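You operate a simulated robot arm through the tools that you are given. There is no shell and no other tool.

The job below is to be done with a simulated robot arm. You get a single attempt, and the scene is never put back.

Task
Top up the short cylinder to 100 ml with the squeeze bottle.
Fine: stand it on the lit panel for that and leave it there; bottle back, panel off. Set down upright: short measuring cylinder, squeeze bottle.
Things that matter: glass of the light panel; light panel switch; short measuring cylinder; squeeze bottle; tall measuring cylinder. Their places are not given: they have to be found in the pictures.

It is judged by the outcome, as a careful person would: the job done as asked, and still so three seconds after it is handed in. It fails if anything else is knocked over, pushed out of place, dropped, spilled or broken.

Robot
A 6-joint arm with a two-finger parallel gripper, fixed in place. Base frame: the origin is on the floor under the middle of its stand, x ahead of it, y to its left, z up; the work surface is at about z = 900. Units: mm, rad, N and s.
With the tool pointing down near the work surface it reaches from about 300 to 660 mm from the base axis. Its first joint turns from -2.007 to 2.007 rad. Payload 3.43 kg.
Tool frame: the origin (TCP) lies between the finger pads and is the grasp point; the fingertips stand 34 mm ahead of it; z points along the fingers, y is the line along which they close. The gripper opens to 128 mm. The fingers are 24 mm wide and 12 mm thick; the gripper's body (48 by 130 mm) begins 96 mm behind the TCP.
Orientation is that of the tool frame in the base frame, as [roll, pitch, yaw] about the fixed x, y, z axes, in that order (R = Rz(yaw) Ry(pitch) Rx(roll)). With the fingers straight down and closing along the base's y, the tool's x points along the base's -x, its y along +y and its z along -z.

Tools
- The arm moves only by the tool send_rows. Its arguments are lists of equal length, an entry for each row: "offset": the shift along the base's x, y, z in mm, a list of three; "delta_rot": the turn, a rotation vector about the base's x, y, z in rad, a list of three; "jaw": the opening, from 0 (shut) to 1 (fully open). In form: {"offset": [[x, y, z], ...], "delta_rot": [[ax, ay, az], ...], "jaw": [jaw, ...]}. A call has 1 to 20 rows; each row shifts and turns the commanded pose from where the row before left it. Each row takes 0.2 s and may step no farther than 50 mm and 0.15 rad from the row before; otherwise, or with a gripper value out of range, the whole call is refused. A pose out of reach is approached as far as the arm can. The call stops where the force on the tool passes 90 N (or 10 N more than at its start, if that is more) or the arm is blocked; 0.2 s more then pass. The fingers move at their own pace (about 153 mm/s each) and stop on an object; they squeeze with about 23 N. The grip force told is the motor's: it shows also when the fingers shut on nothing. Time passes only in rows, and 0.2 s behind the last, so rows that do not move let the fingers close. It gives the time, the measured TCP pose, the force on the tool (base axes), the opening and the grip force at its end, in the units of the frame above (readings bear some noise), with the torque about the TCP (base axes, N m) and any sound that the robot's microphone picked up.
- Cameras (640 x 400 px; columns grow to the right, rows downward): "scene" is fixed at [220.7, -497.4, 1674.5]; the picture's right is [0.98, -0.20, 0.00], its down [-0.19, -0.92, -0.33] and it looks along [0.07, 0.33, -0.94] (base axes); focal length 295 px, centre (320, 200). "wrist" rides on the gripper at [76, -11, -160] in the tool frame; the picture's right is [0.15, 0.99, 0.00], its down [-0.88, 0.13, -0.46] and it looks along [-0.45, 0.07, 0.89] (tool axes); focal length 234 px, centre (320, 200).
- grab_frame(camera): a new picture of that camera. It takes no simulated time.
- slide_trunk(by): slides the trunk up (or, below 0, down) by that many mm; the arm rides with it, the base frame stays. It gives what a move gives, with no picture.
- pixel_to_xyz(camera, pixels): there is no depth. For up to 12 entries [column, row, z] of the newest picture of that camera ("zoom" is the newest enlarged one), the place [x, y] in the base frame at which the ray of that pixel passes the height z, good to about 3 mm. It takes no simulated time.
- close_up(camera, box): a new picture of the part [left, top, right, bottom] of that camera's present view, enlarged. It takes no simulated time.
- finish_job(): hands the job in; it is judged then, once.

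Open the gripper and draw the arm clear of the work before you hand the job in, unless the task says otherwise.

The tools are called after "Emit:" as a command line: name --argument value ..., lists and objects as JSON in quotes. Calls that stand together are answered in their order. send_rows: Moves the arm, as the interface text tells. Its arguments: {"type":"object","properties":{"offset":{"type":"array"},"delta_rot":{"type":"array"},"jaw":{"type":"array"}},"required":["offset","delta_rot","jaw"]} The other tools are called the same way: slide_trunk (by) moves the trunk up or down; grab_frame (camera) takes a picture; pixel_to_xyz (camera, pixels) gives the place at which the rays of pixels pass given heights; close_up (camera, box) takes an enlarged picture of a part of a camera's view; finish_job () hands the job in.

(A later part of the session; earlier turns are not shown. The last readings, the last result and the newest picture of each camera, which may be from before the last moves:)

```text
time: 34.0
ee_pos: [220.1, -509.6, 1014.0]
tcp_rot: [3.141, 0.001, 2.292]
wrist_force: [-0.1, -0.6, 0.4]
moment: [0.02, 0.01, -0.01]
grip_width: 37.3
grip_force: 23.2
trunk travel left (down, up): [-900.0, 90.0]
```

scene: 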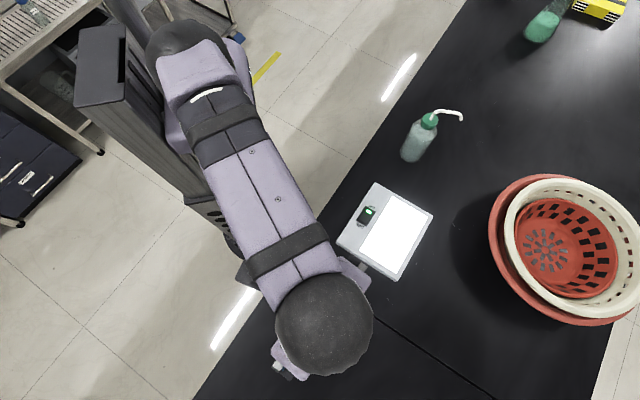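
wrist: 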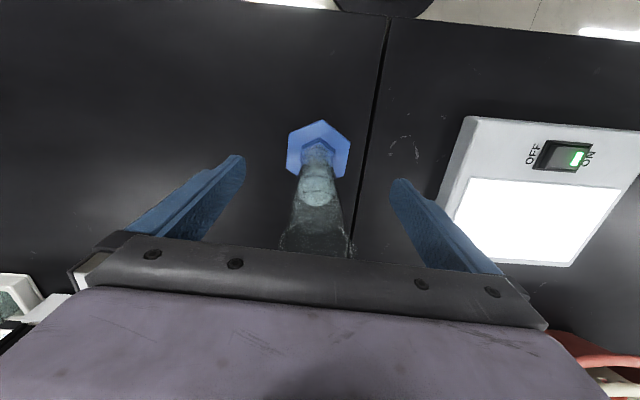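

The fingers hold the tube at 37 mm with 23 N. I lift gently a little and check.

Emit:
send_rows --offset '[[0, 0, 3], [0, 0, 5], [0, 0, 10], [0, 0, 15]]' --delta_rot '[[0, 0, 0], [0, 0, 0], [0, 0, 0], [0, 0, 0]]' --jaw '[0.2, 0.2, 0.2, 0.2]'

Emit:
grab_frame --camera "wrist"

```text
time: 35.0
ee_pos: [219.7, -507.8, 1049.3]
tcp_rot: [3.14, -0.001, 2.294]
wrist_force: [0.4, 0.2, -2.6]
moment: [0.04, -0.01, 0.01]
grip_width: 37.1
grip_force: 23.3
trunk travel left (down, up): [-900.0, 90.0]
```

```text
taken
```

wrist: 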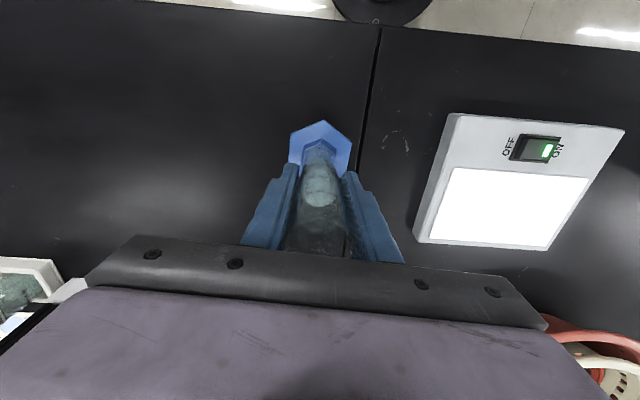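

It holds; the load is about 2.7 N. I raise it further and carry it over to the glass centre at (445,-366), turning about 0.5 rad on the way.

Emit:
send_rows --offset '[[0, 0, 15], [0, 0, 20], [0, 0, 15], [22.5, 14.2, 0], [22.5, 14.2, 0], [22.5, 14.2, 0], [22.5, 14.2, 0], [22.5, 14.2, 0], [22.5, 14.2, 0], [22.5, 14.2, 0], [22.5, 14.2, 0], [22.5, 14.2, 0], [22.5, 14.2, 0]]' --delta_rot '[[0, 0, 0], [0, 0, 0], [0, 0, 0], [0, 0, 0.05], [0, 0, 0.05], [0, 0, 0.05], [0, 0, 0.05], [0, 0, 0.05], [0, 0, 0.05], [0, 0, 0.05], [0, 0, 0.05], [0, 0, 0.05], [0, 0, 0.05]]' --jaw '[0.2, 0.2, 0.2, 0.2, 0.2, 0.2, 0.2, 0.2, 0.2, 0.2, 0.2, 0.2, 0.2]'

Emit:
grab_frame --camera "scene"

Emit:
grab_frame --camera "wrist"

```text
time: 37.8
ee_pos: [446.6, -366.5, 1096.4]
tcp_rot: [3.142, -0.001, 2.795]
wrist_force: [0.0, 0.5, -2.6]
moment: [0.0, 0.02, -0.02]
grip_width: 37.0
grip_force: 22.8
trunk travel left (down, up): [-900.0, 90.0]
```

```text
taken
```

scene: 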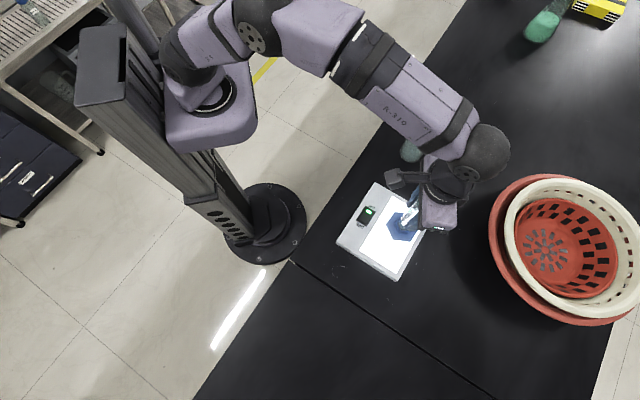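

```text
taken
```

wrist: 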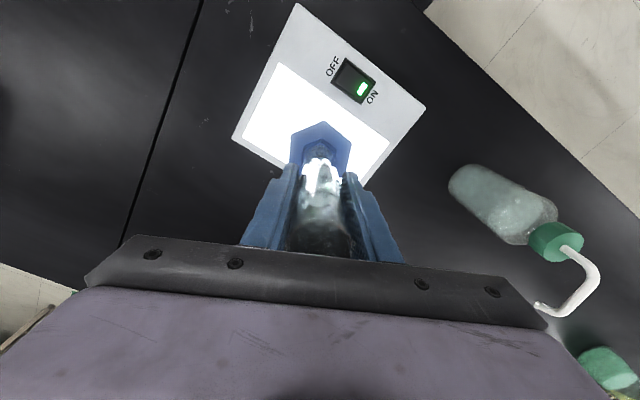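

The cylinder hangs upright over the glass. I lower it: first 45 mm, then small steps watching the vertical force.

Emit:
send_rows --offset '[[0, 0, -15], [0, 0, -15], [0, 0, -12]]' --delta_rot '[[0, 0, 0], [0, 0, 0], [0, 0, 0]]' --jaw '[0.2, 0.2, 0.2]'

Emit:
close_up --camera "scene" --box '[340, 180, 440, 285]'

Emit:
grab_frame --camera "wrist"

```text
time: 38.6
ee_pos: [445.6, -366.2, 1055.1]
tcp_rot: [-3.141, 0.0, 2.791]
wrist_force: [0.1, 0.0, -2.6]
moment: [0.0, 0.04, -0.01]
grip_width: 37.3
grip_force: 22.8
trunk travel left (down, up): [-900.0, 90.0]
```

```text
3.81 times, centred on (390, 232) of scene
```

zoom: 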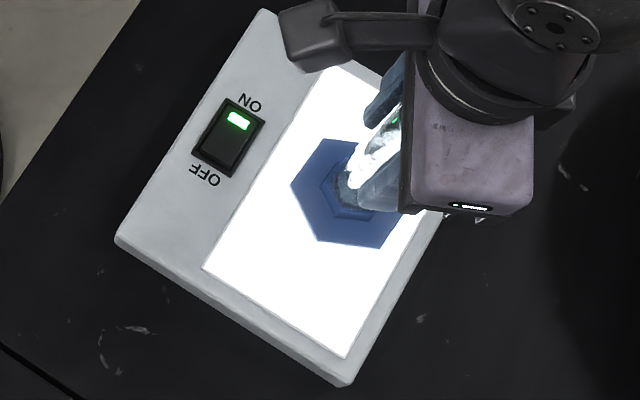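

```text
taken
```

wrist: 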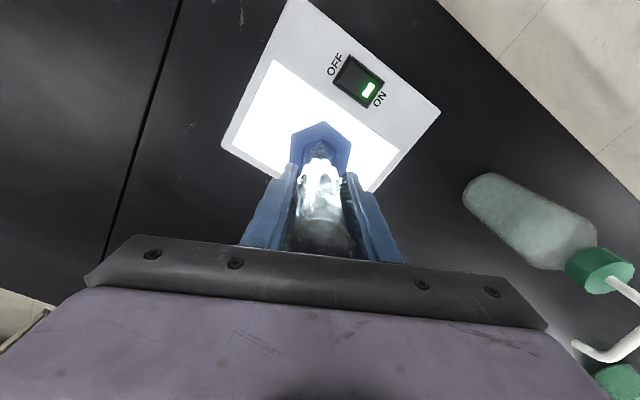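

The hex base is centred across the glass. I continue lowering in small steps.

Emit:
send_rows --offset '[[0, 0, -5], [0, 0, -3], [0, 0, -2], [0, 0, -2]]' --delta_rot '[[0, 0, 0], [0, 0, 0], [0, 0, 0], [0, 0, 0]]' --jaw '[0.2, 0.2, 0.2, 0.2]'

```text
time: 39.6
ee_pos: [444.8, -366.6, 1046.1]
tcp_rot: [-3.139, 0.003, 2.79]
wrist_force: [-1.6, 0.2, 11.5]
moment: [0.1, 0.28, 0.0]
grip_width: 37.3
grip_force: 22.8
trunk travel left (down, up): [-900.0, 90.0]
```

Contact with the glass (force rose to +11.5 N at TCP z≈1045). I relieve the press by 2 mm, then open the fingers slowly.

Emit:
send_rows --offset '[[0, 0, 1], [0, 0, 1], [0, 0, 0]]' --delta_rot '[[0, 0, 0], [0, 0, 0], [0, 0, 0]]' --jaw '[0.2, 0.2, 0.2]'

```text
time: 40.4
ee_pos: [446.4, -365.8, 1047.1]
tcp_rot: [3.142, 0.003, 2.79]
wrist_force: [0.1, -2.5, 6.4]
moment: [-0.18, -0.36, -0.12]
grip_width: 37.3
grip_force: 23.2
trunk travel left (down, up): [-900.0, 90.0]
```

Still pressing about 6–9 N; I raise another 1.5 mm and then open gradually.

Emit:
send_rows --offset '[[0, 0, 1], [0, 0, 0]]' --delta_rot '[[0, 0, 0], [0, 0, 0]]' --jaw '[0.2, 0.2]'

```text
time: 41.0
ee_pos: [445.2, -366.9, 1046.5]
tcp_rot: [3.141, -0.003, 2.793]
wrist_force: [1.0, -0.6, 3.5]
moment: [-0.09, -0.34, -0.07]
grip_width: 37.5
grip_force: 23.1
trunk travel left (down, up): [-900.0, 90.0]
```

The press is down to a few newtons, so the base is flat on the glass. I open the fingers in small steps.

Emit:
send_rows --offset '[[0, 0, 0], [0, 0, 0], [0, 0, 0], [0, 0, 0], [0, 0, 0], [0, 0, 0], [0, 0, 0], [0, 0, 0], [0, 0, 0]]' --delta_rot '[[0, 0, 0], [0, 0, 0], [0, 0, 0], [0, 0, 0], [0, 0, 0], [0, 0, 0], [0, 0, 0], [0, 0, 0], [0, 0, 0]]' --jaw '[0.28, 0.29, 0.3, 0.31, 0.33, 0.36, 0.42, 0.6, 0.9]'

Emit:
grab_frame --camera "wrist"

Emit:
close_up --camera "wrist" --box '[270, 100, 370, 250]'

```text
time: 43.0
ee_pos: [446.0, -366.9, 1047.7]
tcp_rot: [-3.141, -0.001, 2.791]
wrist_force: [-0.2, -0.2, 0.1]
moment: [-0.02, -0.04, 0.01]
grip_width: 115.4
grip_force: 0.2
trunk travel left (down, up): [-900.0, 90.0]
```

```text
taken
```

wrist: 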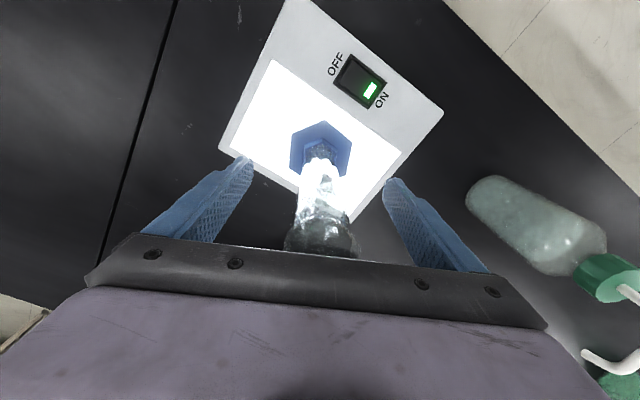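

```text
2.67 times, centred on (320, 175) of wrist
```

zoom: 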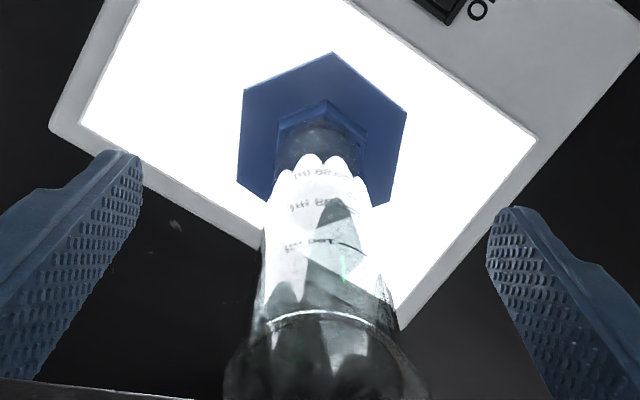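

The cylinder stands free on the lit glass. I raise the arm straight up clear of it.

Emit:
send_rows --offset '[[0, 0, 15], [0, 0, 30], [0, 0, 35], [0, 0, 40], [0, 0, 40]]' --delta_rot '[[0, 0, 0], [0, 0, 0], [0, 0, 0], [0, 0, 0], [0, 0, 0]]' --jaw '[1, 1, 1, 1, 1]'

Emit:
grab_frame --camera "wrist"

Emit:
grab_frame --camera "scene"

```text
time: 44.2
ee_pos: [443.4, -368.0, 1209.6]
tcp_rot: [-3.14, -0.001, 2.791]
wrist_force: [0.0, 0.4, -0.7]
moment: [0.02, -0.01, 0.01]
grip_width: 128.3
grip_force: 0.1
trunk travel left (down, up): [-900.0, 90.0]
```

```text
taken
```

wrist: 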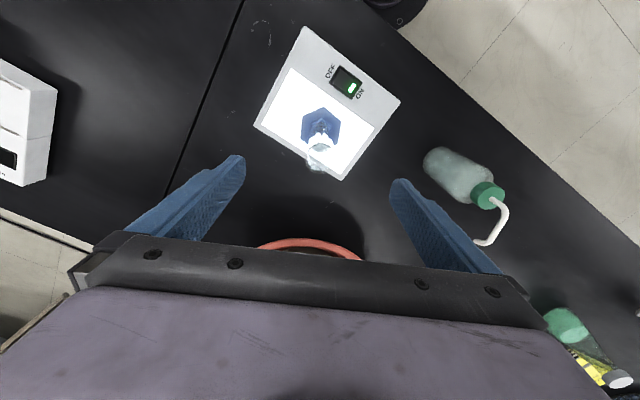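

```text
taken
```

scene: 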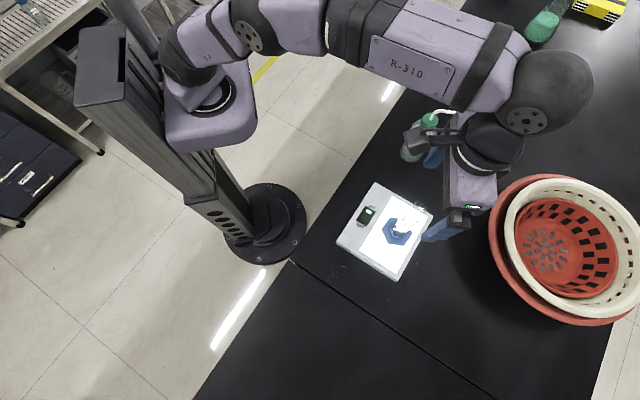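

Now I enlarge the cylinder on the panel from both cameras to see how the level can be read.

Emit:
close_up --camera "scene" --box '[376, 195, 432, 250]'

Emit:
close_up --camera "wrist" --box '[290, 95, 354, 180]'

Emit:
close_up --camera "wrist" --box '[410, 130, 530, 260]'

```text
7.27 times, centred on (404, 222) of scene
```

zoom: 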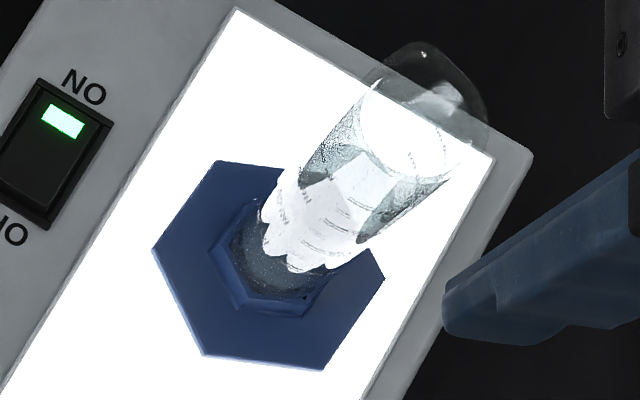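

```text
4.71 times, centred on (322, 138) of wrist
```

zoom: 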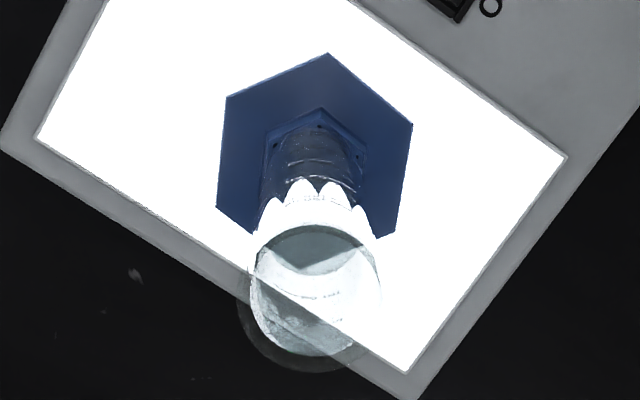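

```text
3.08 times, centred on (470, 195) of wrist
```

zoom: 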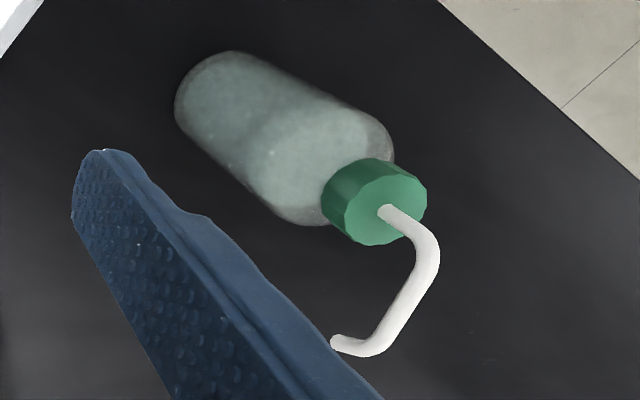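

Now I triangulate the bottle: cap centre, spout tip and base, using this wrist close-up and the scene picture taken at the start (bottle not moved).

Emit:
pixel_to_xyz --camera "zoom" --pixels '[[390, 208, 1050], [390, 208, 1100], [390, 208, 1150], [336, 342, 1050], [336, 342, 1100], [336, 342, 1150], [228, 103, 900], [345, 185, 1050], [345, 185, 1080]]'

Emit:
pixel_to_xyz --camera "scene" --pixels '[[429.8, 117.8, 1050], [429.8, 117.8, 1100], [429.8, 117.8, 1150], [461, 120.5, 1050], [461, 120.5, 1100], [461, 120.5, 1150], [411, 155, 900], [410, 156, 900]]'

```text
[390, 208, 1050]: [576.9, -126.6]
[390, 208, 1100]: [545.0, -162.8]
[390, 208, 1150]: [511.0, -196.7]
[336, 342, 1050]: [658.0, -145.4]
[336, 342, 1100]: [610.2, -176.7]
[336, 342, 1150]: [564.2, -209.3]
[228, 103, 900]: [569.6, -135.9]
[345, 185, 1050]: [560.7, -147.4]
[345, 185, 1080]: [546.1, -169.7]
```

```text
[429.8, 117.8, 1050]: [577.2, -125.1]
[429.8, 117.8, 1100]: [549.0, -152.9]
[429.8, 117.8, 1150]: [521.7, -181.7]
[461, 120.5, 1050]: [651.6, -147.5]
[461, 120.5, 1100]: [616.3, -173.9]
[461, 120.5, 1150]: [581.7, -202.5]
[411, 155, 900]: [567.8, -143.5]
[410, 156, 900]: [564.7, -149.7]
```

The bottle's axis is at about (567,-138), cap top near z=1066, spout tip near (634,-161,1075), i.e. about 71 mm ahead. I'll grasp its body from the robot's side with the tool leaned about 60°, so I first move high over to a point behind the bottle and lean the tool.

Emit:
send_rows --offset '[[6, 41.7, 0], [6, 41.7, 0], [6, 41.7, 0], [6, 41.7, 0], [6, 41.7, 0], [6, 41.7, 0]]' --delta_rot '[[0, 0, 0.107], [0, 0, 0], [0, 0, 0], [0, 0, 0], [0, 0, 0], [0, 0, 0]]' --jaw '[1, 1, 1, 1, 1, 1]'

Emit:
send_rows --offset '[[0, 0, 0], [0, 0, 0], [0, 0, 0], [0, 0, 0], [0, 0, 0], [0, 0, 0], [0, 0, 0], [0, 0, 0]]' --delta_rot '[[-0.0317, -0.127, 0], [-0.0317, -0.127, 0], [-0.0317, -0.127, 0], [-0.0317, -0.127, 0], [-0.0317, -0.127, 0], [-0.0317, -0.127, 0], [-0.0317, -0.127, 0], [-0.0317, -0.127, 0]]' --jaw '[1, 1, 1, 1, 1, 1, 1, 1]'

Emit:
grab_frame --camera "wrist"

Emit:
grab_frame --camera "scene"

```text
time: 45.6
ee_pos: [480.3, -116.9, 1204.9]
tcp_rot: [-3.139, -0.001, 2.898]
wrist_force: [-0.7, 0.0, 0.9]
moment: [-0.03, 0.0, -0.02]
grip_width: 127.9
grip_force: 0.0
trunk travel left (down, up): [-900.0, 90.0]
```

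```text
time: 47.4
ee_pos: [478.5, -120.8, 1204.7]
tcp_rot: [-3.122, 0.89, 2.899]
wrist_force: [-1.0, -0.3, 0.4]
moment: [0.04, 0.0, -0.01]
grip_width: 127.8
grip_force: 0.0
out of reach, approached as far as the arm can: row 7, 8
trunk travel left (down, up): [-900.0, 90.0]
```

```text
taken
```

wrist: 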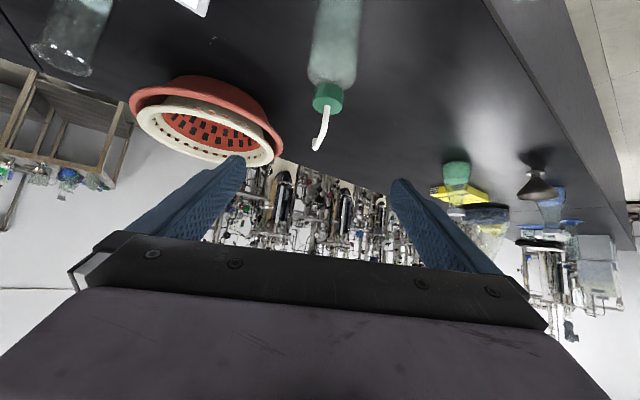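

```text
taken
```

scene: 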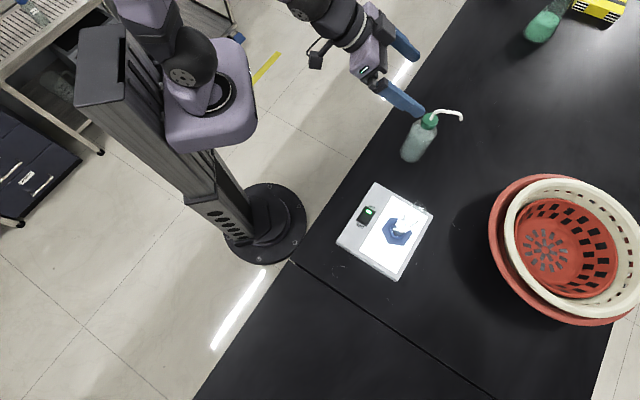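

The lean reached 0.89 rad (51°), which is enough. In the wrist picture (upside down) the bottle is ahead between the fingers at column ~335. I descend behind it to about z=990.

Emit:
send_rows --offset '[[0, 0, -36], [0, 0, -36], [0, 0, -36], [0, 0, -36], [0, 0, -36], [0, 0, -35]]' --delta_rot '[[0, 0, 0], [0, 0, 0], [0, 0, 0], [0, 0, 0], [0, 0, 0], [0, 0, 0]]' --jaw '[1, 1, 1, 1, 1, 1]'

Emit:
grab_frame --camera "wrist"

Emit:
grab_frame --camera "scene"

```text
time: 48.8
ee_pos: [498.2, -116.3, 993.3]
tcp_rot: [3.129, 0.999, 2.902]
wrist_force: [1.1, -0.5, -0.2]
moment: [-0.04, 0.02, -0.01]
grip_width: 128.0
grip_force: 0.1
out of reach, approached as far as the arm can: row 2, 3
trunk travel left (down, up): [-900.0, 90.0]
```

```text
taken
```

wrist: 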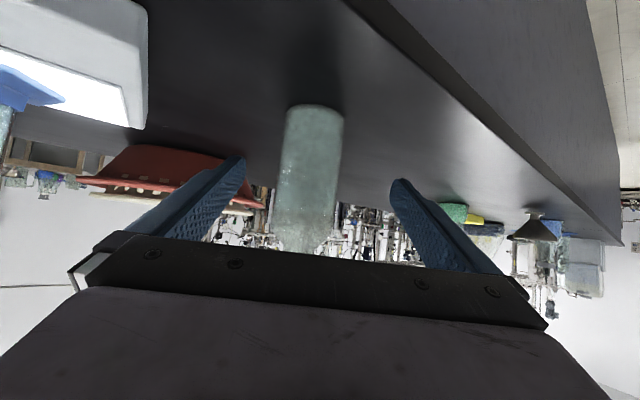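

```text
taken
```

scene: 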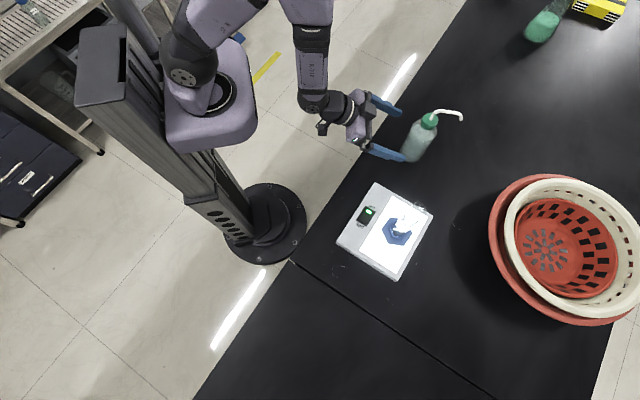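

The TCP settled at (498,-116,993) with a 57° lean. I enlarge both views to check clearance and centring to the bottle.

Emit:
close_up --camera "scene" --box '[340, 85, 476, 170]'

Emit:
close_up --camera "wrist" --box '[200, 80, 440, 270]'

```text
4.71 times, centred on (408, 128) of scene
```

zoom: 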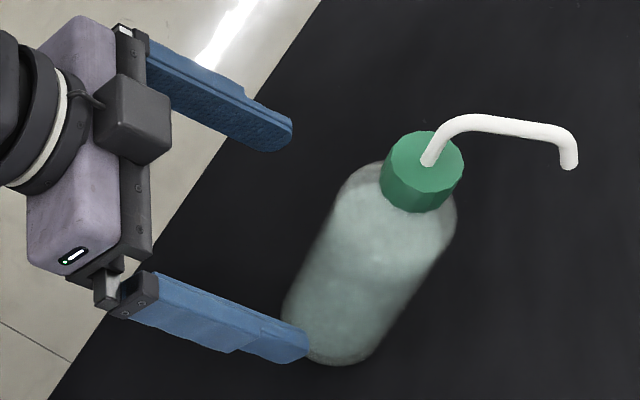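

```text
2.11 times, centred on (320, 175) of wrist
```

zoom: 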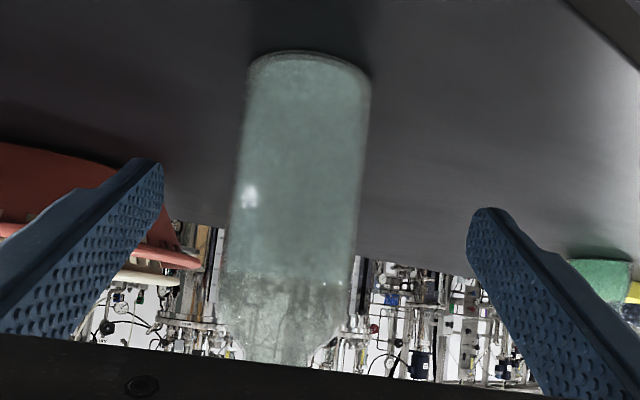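

The wrist view shows the bottle about 10 mm toward -y from the finger mid-plane (bottle centre zoom col ~290–308 vs expected ~307–330). I shift sideways by 10 mm and look again.

Emit:
send_rows --offset '[[-1, -5, 0], [-1, -5, 0]]' --delta_rot '[[0, 0, 0], [0, 0, 0]]' --jaw '[1, 1]'

Emit:
close_up --camera "wrist" --box '[200, 80, 440, 270]'

```text
time: 49.4
ee_pos: [493.0, -126.9, 994.2]
tcp_rot: [3.13, 0.998, 2.901]
wrist_force: [-0.7, -0.1, 0.2]
moment: [-0.02, -0.01, -0.01]
grip_width: 128.0
grip_force: 0.0
trunk travel left (down, up): [-900.0, 90.0]
```

```text
2.11 times, centred on (320, 175) of wrist
```

zoom: 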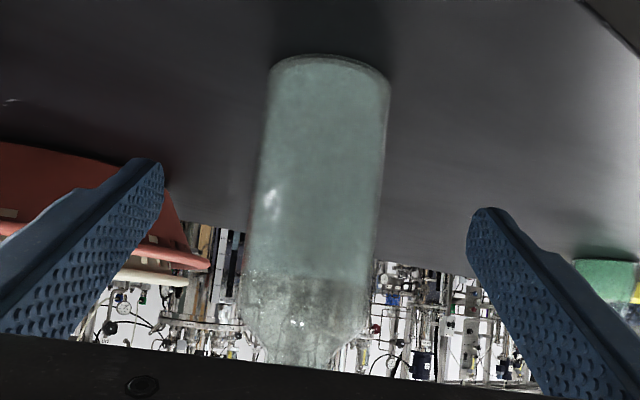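

Now the bottle is centred between the fingers, its axis about 80 mm ahead. I advance 70 mm along the tool's heading and drop 8 mm, so the pads straddle the body.

Emit:
send_rows --offset '[[13.6, -3.3, -4], [13.6, -3.3, -4], [13.6, -3.3, 0], [13.6, -3.3, 0], [13.6, -3.3, 0]]' --delta_rot '[[0, 0, 0], [0, 0, 0], [0, 0, 0], [0, 0, 0], [0, 0, 0]]' --jaw '[1, 1, 1, 1, 1]'

Emit:
grab_frame --camera "wrist"

Emit:
close_up --camera "scene" --box '[340, 85, 476, 170]'

```text
time: 50.6
ee_pos: [562.6, -142.5, 986.7]
tcp_rot: [3.129, 0.998, 2.899]
wrist_force: [0.5, 0.0, 0.5]
moment: [-0.02, 0.02, -0.01]
grip_width: 128.2
grip_force: 0.0
trunk travel left (down, up): [-900.0, 90.0]
```

```text
taken
```

wrist: 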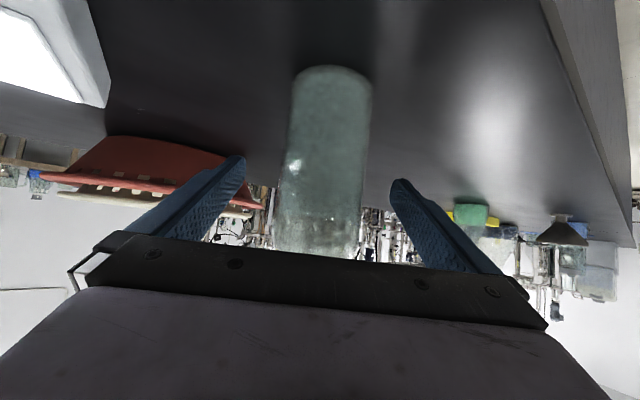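

```text
4.71 times, centred on (408, 128) of scene
```

zoom: 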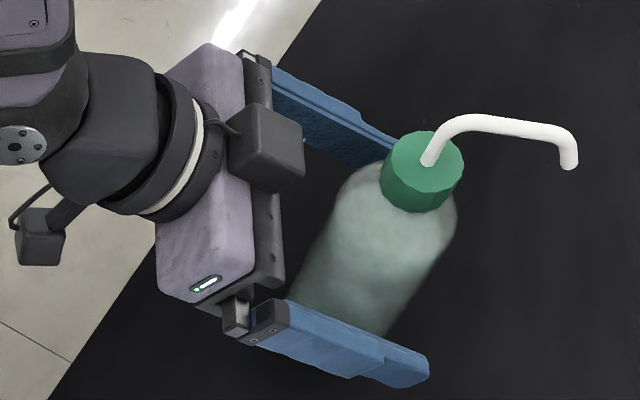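

The fingers straddle the bottle. I enlarge the wrist view to check centring before closing.

Emit:
close_up --camera "wrist" --box '[220, 60, 420, 260]'

```text
2.00 times, centred on (320, 160) of wrist
```

zoom: 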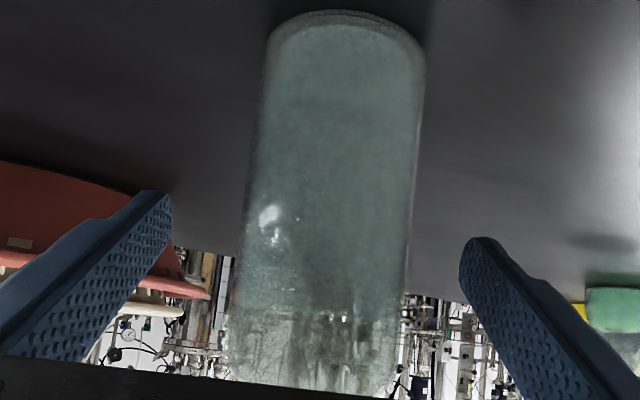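

The bottle is within 2 mm of the mid-plane and about 67 mm wide. I shift 2 mm and close in stages, watching the grip force to hold it lightly.

Emit:
send_rows --offset '[[0.5, 2, 0], [0, 0, 0], [0, 0, 0], [0, 0, 0]]' --delta_rot '[[0, 0, 0], [0, 0, 0], [0, 0, 0], [0, 0, 0]]' --jaw '[0.8, 0.66, 0.6, 0.57]'

```text
time: 51.6
ee_pos: [561.6, -139.5, 986.6]
tcp_rot: [3.129, 0.997, 2.903]
wrist_force: [0.5, 1.8, 0.9]
moment: [0.02, 0.02, 0.02]
grip_width: 72.9
grip_force: 0.0
trunk travel left (down, up): [-900.0, 90.0]
```

Jaw at 73 mm, no grip force yet. I go on in about 1.3 mm steps.

Emit:
send_rows --offset '[[0, 0, 0], [0, 0, 0]]' --delta_rot '[[0, 0, 0], [0, 0, 0]]' --jaw '[0.56, 0.55]'

```text
time: 52.2
ee_pos: [560.8, -140.1, 986.0]
tcp_rot: [3.13, 0.996, 2.902]
wrist_force: [-0.4, 0.3, 0.8]
moment: [0.0, 0.01, 0.01]
grip_width: 70.4
grip_force: 0.0
trunk travel left (down, up): [-900.0, 90.0]
```

Emit:
send_rows --offset '[[0, 0, 0], [0, 0, 0]]' --delta_rot '[[0, 0, 0], [0, 0, 0]]' --jaw '[0.54, 0.53]'

```text
time: 52.8
ee_pos: [561.0, -139.9, 986.1]
tcp_rot: [3.131, 0.998, 2.904]
wrist_force: [-0.4, 0.2, 1.2]
moment: [0.03, -0.01, -0.03]
grip_width: 67.9
grip_force: 0.1
trunk travel left (down, up): [-900.0, 90.0]
```

Still no grip at 67.9 mm; continuing.

Emit:
send_rows --offset '[[0, 0, 0], [0, 0, 0]]' --delta_rot '[[0, 0, 0], [0, 0, 0]]' --jaw '[0.525, 0.52]'

```text
time: 53.4
ee_pos: [561.5, -141.2, 985.9]
tcp_rot: [3.128, 0.995, 2.901]
wrist_force: [-0.1, -1.3, -0.6]
moment: [-0.02, 0.03, -0.01]
grip_width: 67.1
grip_force: 0.4
trunk travel left (down, up): [-900.0, 90.0]
```

Contact begins at about 67 mm (0.4 N). I tighten by small amounts.

Emit:
send_rows --offset '[[0, 0, 0]]' --delta_rot '[[0, 0, 0]]' --jaw '[0.515]'

Emit:
close_up --camera "scene" --box '[380, 95, 480, 170]'

```text
time: 53.8
ee_pos: [560.0, -140.5, 986.6]
tcp_rot: [3.128, 0.997, 2.902]
wrist_force: [-0.3, -2.0, -0.7]
moment: [-0.03, -0.04, -0.01]
grip_width: 66.6
grip_force: 0.8
trunk travel left (down, up): [-900.0, 90.0]
```

```text
5.33 times, centred on (430, 132) of scene
```

zoom: 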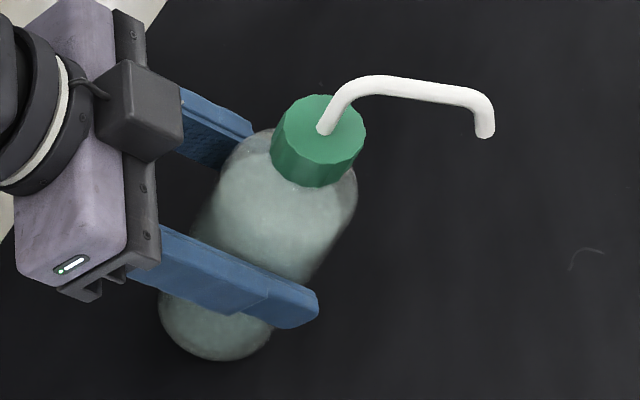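

Very light contact (0.8 N). I tighten further in small steps, watching the spout for drips.

Emit:
send_rows --offset '[[0, 0, 0]]' --delta_rot '[[0, 0, 0]]' --jaw '[0.505]'

Emit:
send_rows --offset '[[0, 0, 0]]' --delta_rot '[[0, 0, 0]]' --jaw '[0.495]'

Emit:
close_up --camera "scene" --box '[380, 95, 480, 170]'

```text
time: 54.2
ee_pos: [561.0, -140.6, 987.3]
tcp_rot: [3.127, 0.996, 2.902]
wrist_force: [-0.1, -0.9, 0.5]
moment: [-0.03, 0.04, -0.04]
grip_width: 65.3
grip_force: 0.6
trunk travel left (down, up): [-900.0, 90.0]
```

```text
time: 54.6
ee_pos: [560.4, -140.0, 986.9]
tcp_rot: [3.13, 0.998, 2.902]
wrist_force: [0.2, -2.3, 1.0]
moment: [-0.16, 0.04, 0.03]
grip_width: 64.7
grip_force: 23.1
trunk travel left (down, up): [-900.0, 90.0]
```

```text
5.33 times, centred on (430, 132) of scene
```

zoom: 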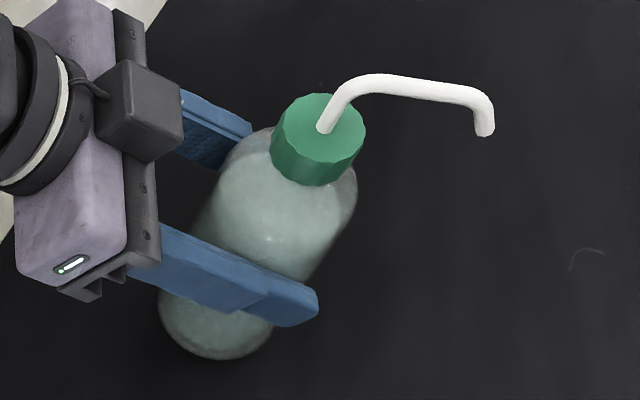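

The bottle is firm at 64.7 mm with 23 N; I check the spout tip and the bench below it for any drip.

Emit:
close_up --camera "scene" --box '[440, 100, 488, 150]'

Emit:
close_up --camera "scene" --box '[400, 195, 440, 235]'

```text
8.00 times, centred on (464, 125) of scene
```

zoom: 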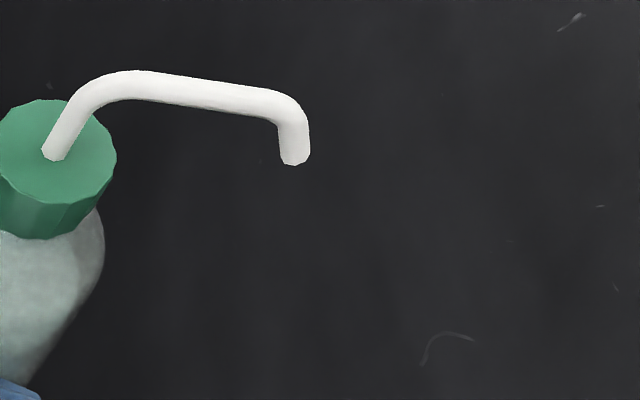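

```text
10.00 times, centred on (420, 215) of scene
```

zoom: 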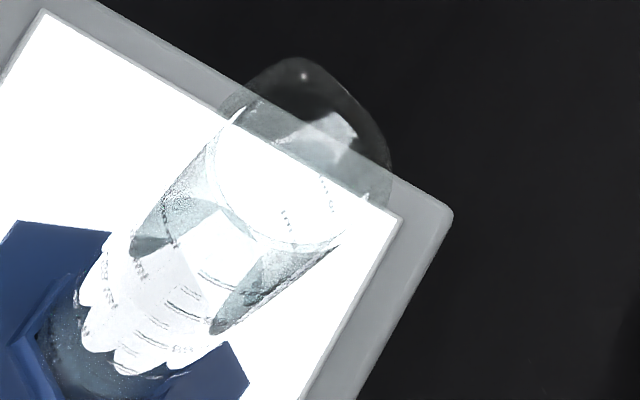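

No drip at the spout and the bench is dry. I lift the bottle a little and check the load and the spout again.

Emit:
send_rows --offset '[[0, 0, 3], [0, 0, 5], [0, 0, 7]]' --delta_rot '[[0, 0, 0], [0, 0, 0], [0, 0, 0]]' --jaw '[0.495, 0.495, 0.495]'

Emit:
close_up --camera "scene" --box '[380, 95, 480, 170]'

Emit:
grab_frame --camera "wrist"

```text
time: 55.4
ee_pos: [560.8, -139.9, 1000.7]
tcp_rot: [3.128, 0.997, 2.9]
wrist_force: [-0.3, -0.5, -3.9]
moment: [0.01, 0.06, 0.02]
grip_width: 64.8
grip_force: 23.5
trunk travel left (down, up): [-900.0, 90.0]
```

```text
5.33 times, centred on (430, 132) of scene
```

zoom: 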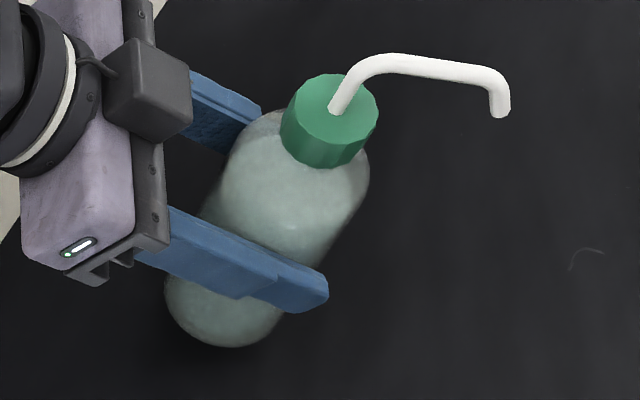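

```text
taken
```

wrist: 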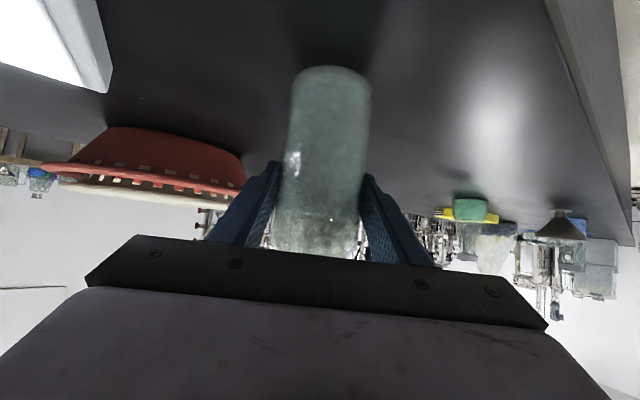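

The bottle hangs upright (3.9 N load) with no drip. I raise it well above the cylinder's rim height before carrying it across.

Emit:
send_rows --offset '[[0, 0, 20], [0, 0, 35], [0, 0, 40], [0, 0, 40], [0, 0, 40], [0, 0, 25], [0, 0, 12]]' --delta_rot '[[0, 0, 0], [0, 0, 0], [0, 0, 0], [0, 0, 0], [0, 0, 0], [0, 0, 0], [0, 0, 0]]' --jaw '[0.495, 0.495, 0.495, 0.495, 0.495, 0.495, 0.495]'

Emit:
close_up --camera "scene" --box '[380, 30, 510, 120]'

```text
time: 57.0
ee_pos: [561.1, -140.8, 1213.6]
tcp_rot: [3.128, 0.997, 2.899]
wrist_force: [1.0, 0.4, -4.2]
moment: [0.01, 0.06, -0.06]
grip_width: 64.9
grip_force: 23.0
trunk travel left (down, up): [-900.0, 90.0]
```

```text
4.44 times, centred on (445, 75) of scene
```

zoom: 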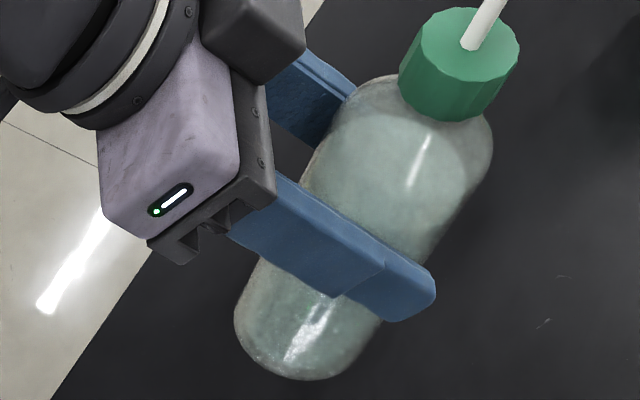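

The bottle is high and steady. I carry it across to behind the cylinder (from the robot's side), spout ahead, and take a scene picture.

Emit:
send_rows --offset '[[-10, -11, 0], [-18, -20, 0], [-20, -22, 0], [-20, -22, 0], [-20, -22, 0], [-20, -22, 0], [-20, -22, 0], [-20, -22, 0], [-18, -20, 0], [-14, -15.5, 0], [-8, -9, 0], [-4, -4, 0]]' --delta_rot '[[0, 0, 0], [0, 0, 0], [0, 0, 0], [0, 0, 0], [0, 0, 0], [0, 0, 0], [0, 0, 0], [0, 0, 0], [0, 0, 0], [0, 0, 0], [0, 0, 0], [0, 0, 0]]' --jaw '[0.495, 0.495, 0.495, 0.495, 0.495, 0.495, 0.495, 0.495, 0.495, 0.495, 0.495, 0.495]'

Emit:
grab_frame --camera "scene"

Emit:
grab_frame --camera "wrist"

```text
time: 59.6
ee_pos: [367.8, -352.9, 1213.9]
tcp_rot: [3.128, 0.996, 2.903]
wrist_force: [0.6, 0.7, -3.4]
moment: [0.02, 0.06, 0.0]
grip_width: 65.0
grip_force: 22.6
trunk travel left (down, up): [-900.0, 90.0]
```

```text
taken
```

scene: 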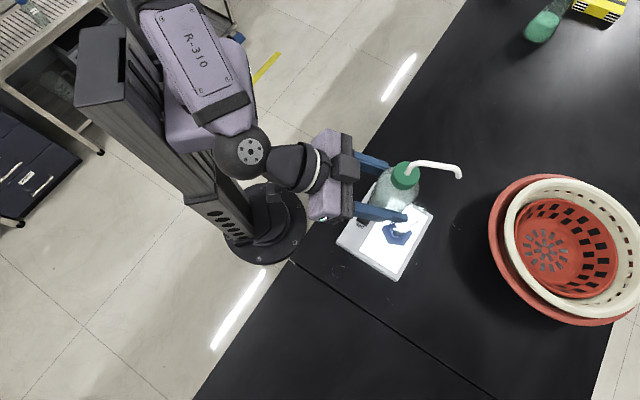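

```text
taken
```

wrist: 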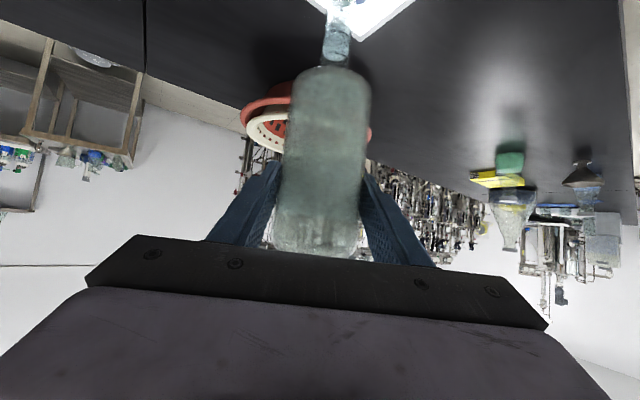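

The bottle is now behind and above the cylinder. I enlarge the spout in the scene view to compute the tip's exact position.

Emit:
close_up --camera "scene" --box '[385, 145, 481, 205]'

```text
6.67 times, centred on (433, 175) of scene
```

zoom: 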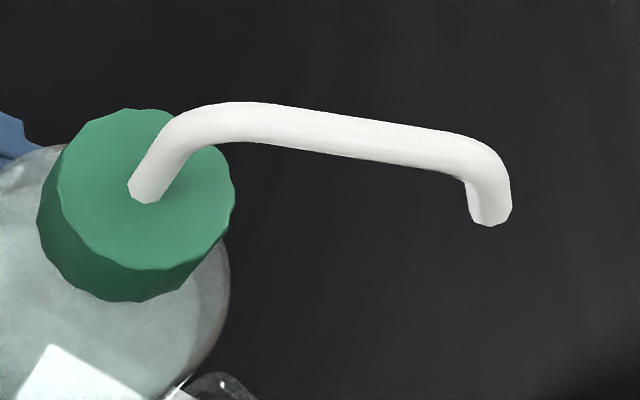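

Tip in this view is at scene px (458.4,177.7); before lifting it was at (460.9,120.1). I get both rays to solve the tip's offset from the TCP.

Emit:
pixel_to_xyz --camera "scene" --pixels '[[460.9, 120.1, 1060], [460.9, 120.1, 1080], [460.9, 120.1, 1100], [458.35, 177.7, 1287], [458.35, 177.7, 1307], [458.35, 177.7, 1327], [416.7, 212, 1107], [405, 172, 1300]]'

```text
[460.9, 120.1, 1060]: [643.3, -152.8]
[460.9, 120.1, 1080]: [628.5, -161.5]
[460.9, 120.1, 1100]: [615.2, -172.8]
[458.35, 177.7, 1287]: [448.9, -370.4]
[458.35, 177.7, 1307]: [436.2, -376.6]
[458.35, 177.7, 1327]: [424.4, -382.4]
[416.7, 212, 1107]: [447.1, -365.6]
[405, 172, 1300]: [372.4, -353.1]
```

First estimate puts the tip about (63,-27,+101) from the TCP, but with weak parallax. A sideways move of 90 mm (high above everything) will give a much better fix.

Emit:
send_rows --offset '[[0, -15, 0], [0, -25, 0], [0, -25, 0], [0, -15, 0], [0, -10, 0]]' --delta_rot '[[0, 0, 0], [0, 0, 0], [0, 0, 0], [0, 0, 0], [0, 0, 0]]' --jaw '[0.495, 0.495, 0.495, 0.495, 0.495]'

Emit:
grab_frame --camera "scene"

Emit:
close_up --camera "scene" --box '[385, 200, 481, 260]'

```text
time: 60.8
ee_pos: [369.7, -444.0, 1212.6]
tcp_rot: [3.128, 0.995, 2.901]
wrist_force: [-0.3, 0.4, -3.3]
moment: [-0.03, 0.02, 0.02]
grip_width: 65.1
grip_force: 22.8
trunk travel left (down, up): [-900.0, 90.0]
```

```text
taken
```

scene: 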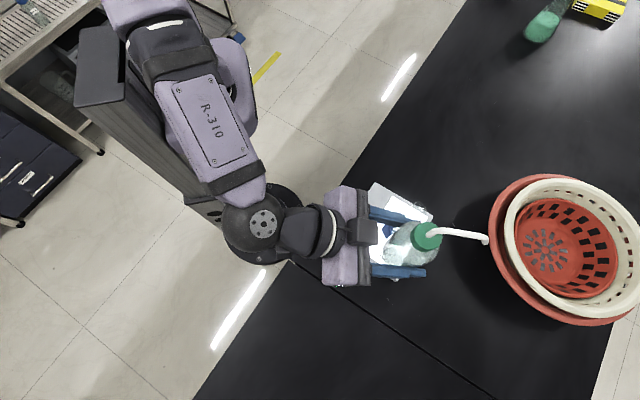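

```text
6.67 times, centred on (433, 230) of scene
```

zoom: 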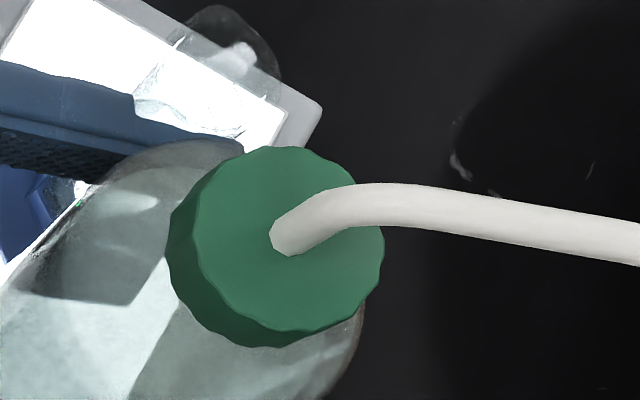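

Emit:
close_up --camera "scene" --box '[425, 210, 521, 270]'

```text
6.67 times, centred on (473, 240) of scene
```

zoom: 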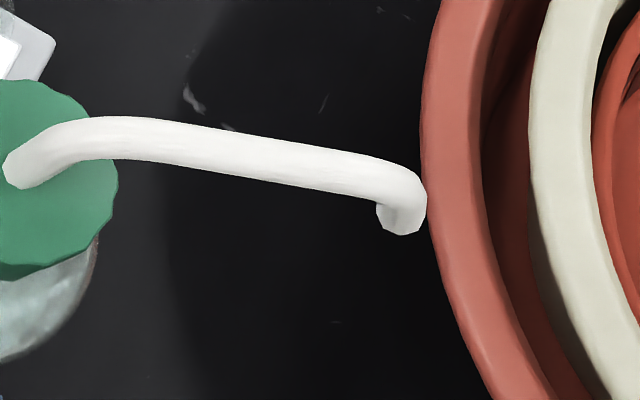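

Tip is now at scene px (485.3,243.7). I get both rays at several heights.

Emit:
pixel_to_xyz --camera "scene" --pixels '[[458.35, 177.7, 1290], [458.35, 177.7, 1310], [458.35, 177.7, 1330], [458.35, 177.7, 1350], [485.3, 243.7, 1290], [485.3, 243.7, 1310], [485.3, 243.7, 1330], [485.3, 243.7, 1350], [428, 231, 1290], [405, 174, 1290]]'

```text
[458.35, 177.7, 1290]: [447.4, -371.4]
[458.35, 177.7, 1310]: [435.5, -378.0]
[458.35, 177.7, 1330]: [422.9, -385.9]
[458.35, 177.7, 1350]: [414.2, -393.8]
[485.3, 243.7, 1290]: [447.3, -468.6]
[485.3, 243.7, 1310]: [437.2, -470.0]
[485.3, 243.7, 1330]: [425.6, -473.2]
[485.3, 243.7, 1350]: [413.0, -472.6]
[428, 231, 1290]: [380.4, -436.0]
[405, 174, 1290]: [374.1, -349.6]
```

Both fixes agree: the tip is about (63,-28,+102) mm from the TCP. I go to the pouring XY (tip over the mouth, biased 5 mm toward the bottle for clearance), staying high.

Emit:
send_rows --offset '[[1, 10, 0], [2, 22, 0], [2, 24, 0], [2, 24, 0], [1.8, 17, 0], [1, 10.2, 0], [0, 0, 0]]' --delta_rot '[[0, 0, 0], [0, 0, 0], [0, 0, 0], [0, 0, 0], [0, 0, 0], [0, 0, 0], [0, 0, 0]]' --jaw '[0.495, 0.495, 0.495, 0.495, 0.495, 0.495, 0.495]'

Emit:
grab_frame --camera "scene"

Emit:
close_up --camera "scene" --box '[385, 140, 481, 240]'

```text
time: 62.4
ee_pos: [378.2, -334.8, 1212.5]
tcp_rot: [3.127, 0.996, 2.901]
wrist_force: [0.1, -0.8, -4.5]
moment: [0.02, 0.03, -0.02]
grip_width: 64.9
grip_force: 22.7
trunk travel left (down, up): [-900.0, 90.0]
```

```text
taken
```

scene: 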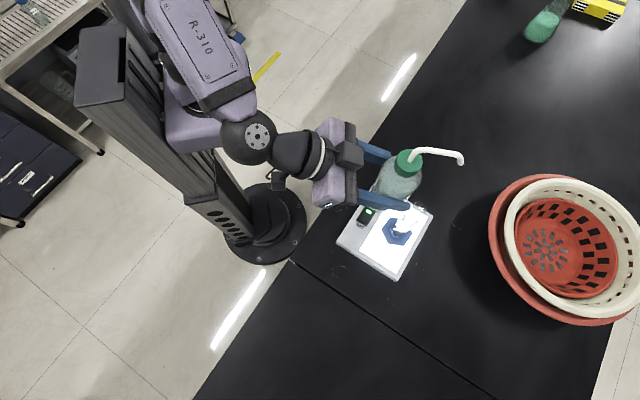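

```text
4.00 times, centred on (433, 190) of scene
```

zoom: 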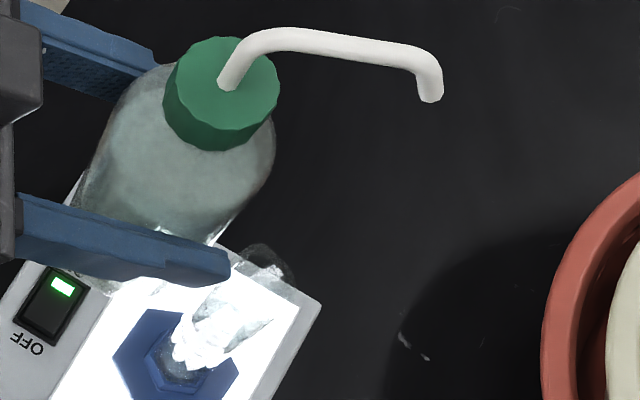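

Tip px is (460.5,164.8). I verify its computed position before descending.

Emit:
pixel_to_xyz --camera "scene" --pixels '[[460.5, 164.75, 1305], [460.5, 164.75, 1314], [460.5, 164.75, 1325], [404, 162, 1293], [418.2, 211, 1107], [418.2, 211, 1115]]'

```text
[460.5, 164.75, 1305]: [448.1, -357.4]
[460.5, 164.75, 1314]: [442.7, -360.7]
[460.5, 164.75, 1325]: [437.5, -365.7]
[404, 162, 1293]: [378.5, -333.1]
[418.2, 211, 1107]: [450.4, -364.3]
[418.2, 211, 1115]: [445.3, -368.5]
```

The tip is at about (442.5,-361), as planned, with roughly 17 mm clearance between bottle and tube. I descend part-way and check the clearance.

Emit:
send_rows --offset '[[0, -1, -15], [0, -1, -20], [0, 0, -20], [0, 0, -15]]' --delta_rot '[[0, 0, 0], [0, 0, 0], [0, 0, 0], [0, 0, 0]]' --jaw '[0.495, 0.495, 0.495, 0.495]'

Emit:
grab_frame --camera "scene"

Emit:
close_up --camera "scene" --box '[365, 160, 477, 230]'

Emit:
close_up --camera "wrist" --box '[220, 0, 440, 140]'

```text
time: 63.4
ee_pos: [381.4, -337.2, 1144.5]
tcp_rot: [3.129, 0.996, 2.901]
wrist_force: [1.4, 0.8, -3.5]
moment: [0.01, 0.01, -0.02]
grip_width: 64.9
grip_force: 23.8
trunk travel left (down, up): [-900.0, 90.0]
```

```text
taken
```

scene: 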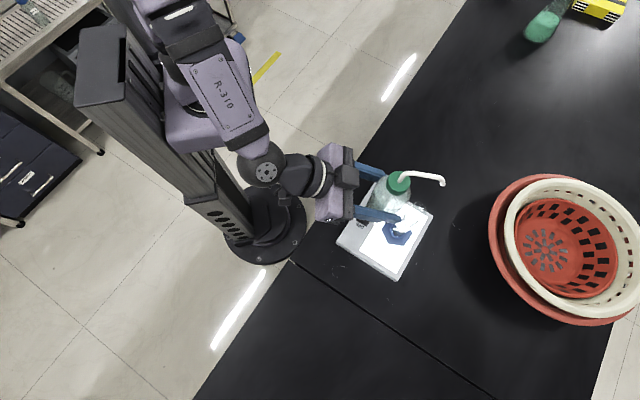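

```text
5.71 times, centred on (421, 195) of scene
```

zoom: 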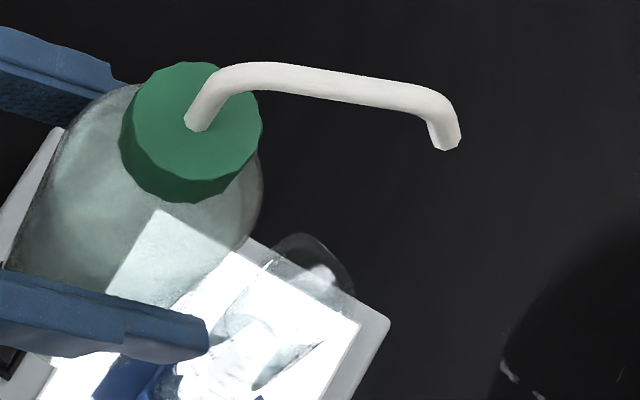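

```text
2.86 times, centred on (330, 70) of wrist
```

zoom: 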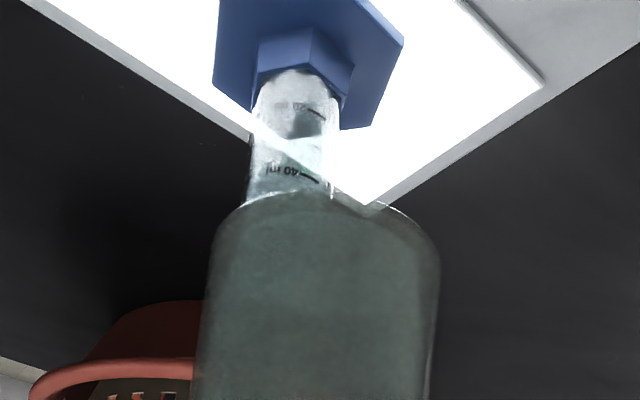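

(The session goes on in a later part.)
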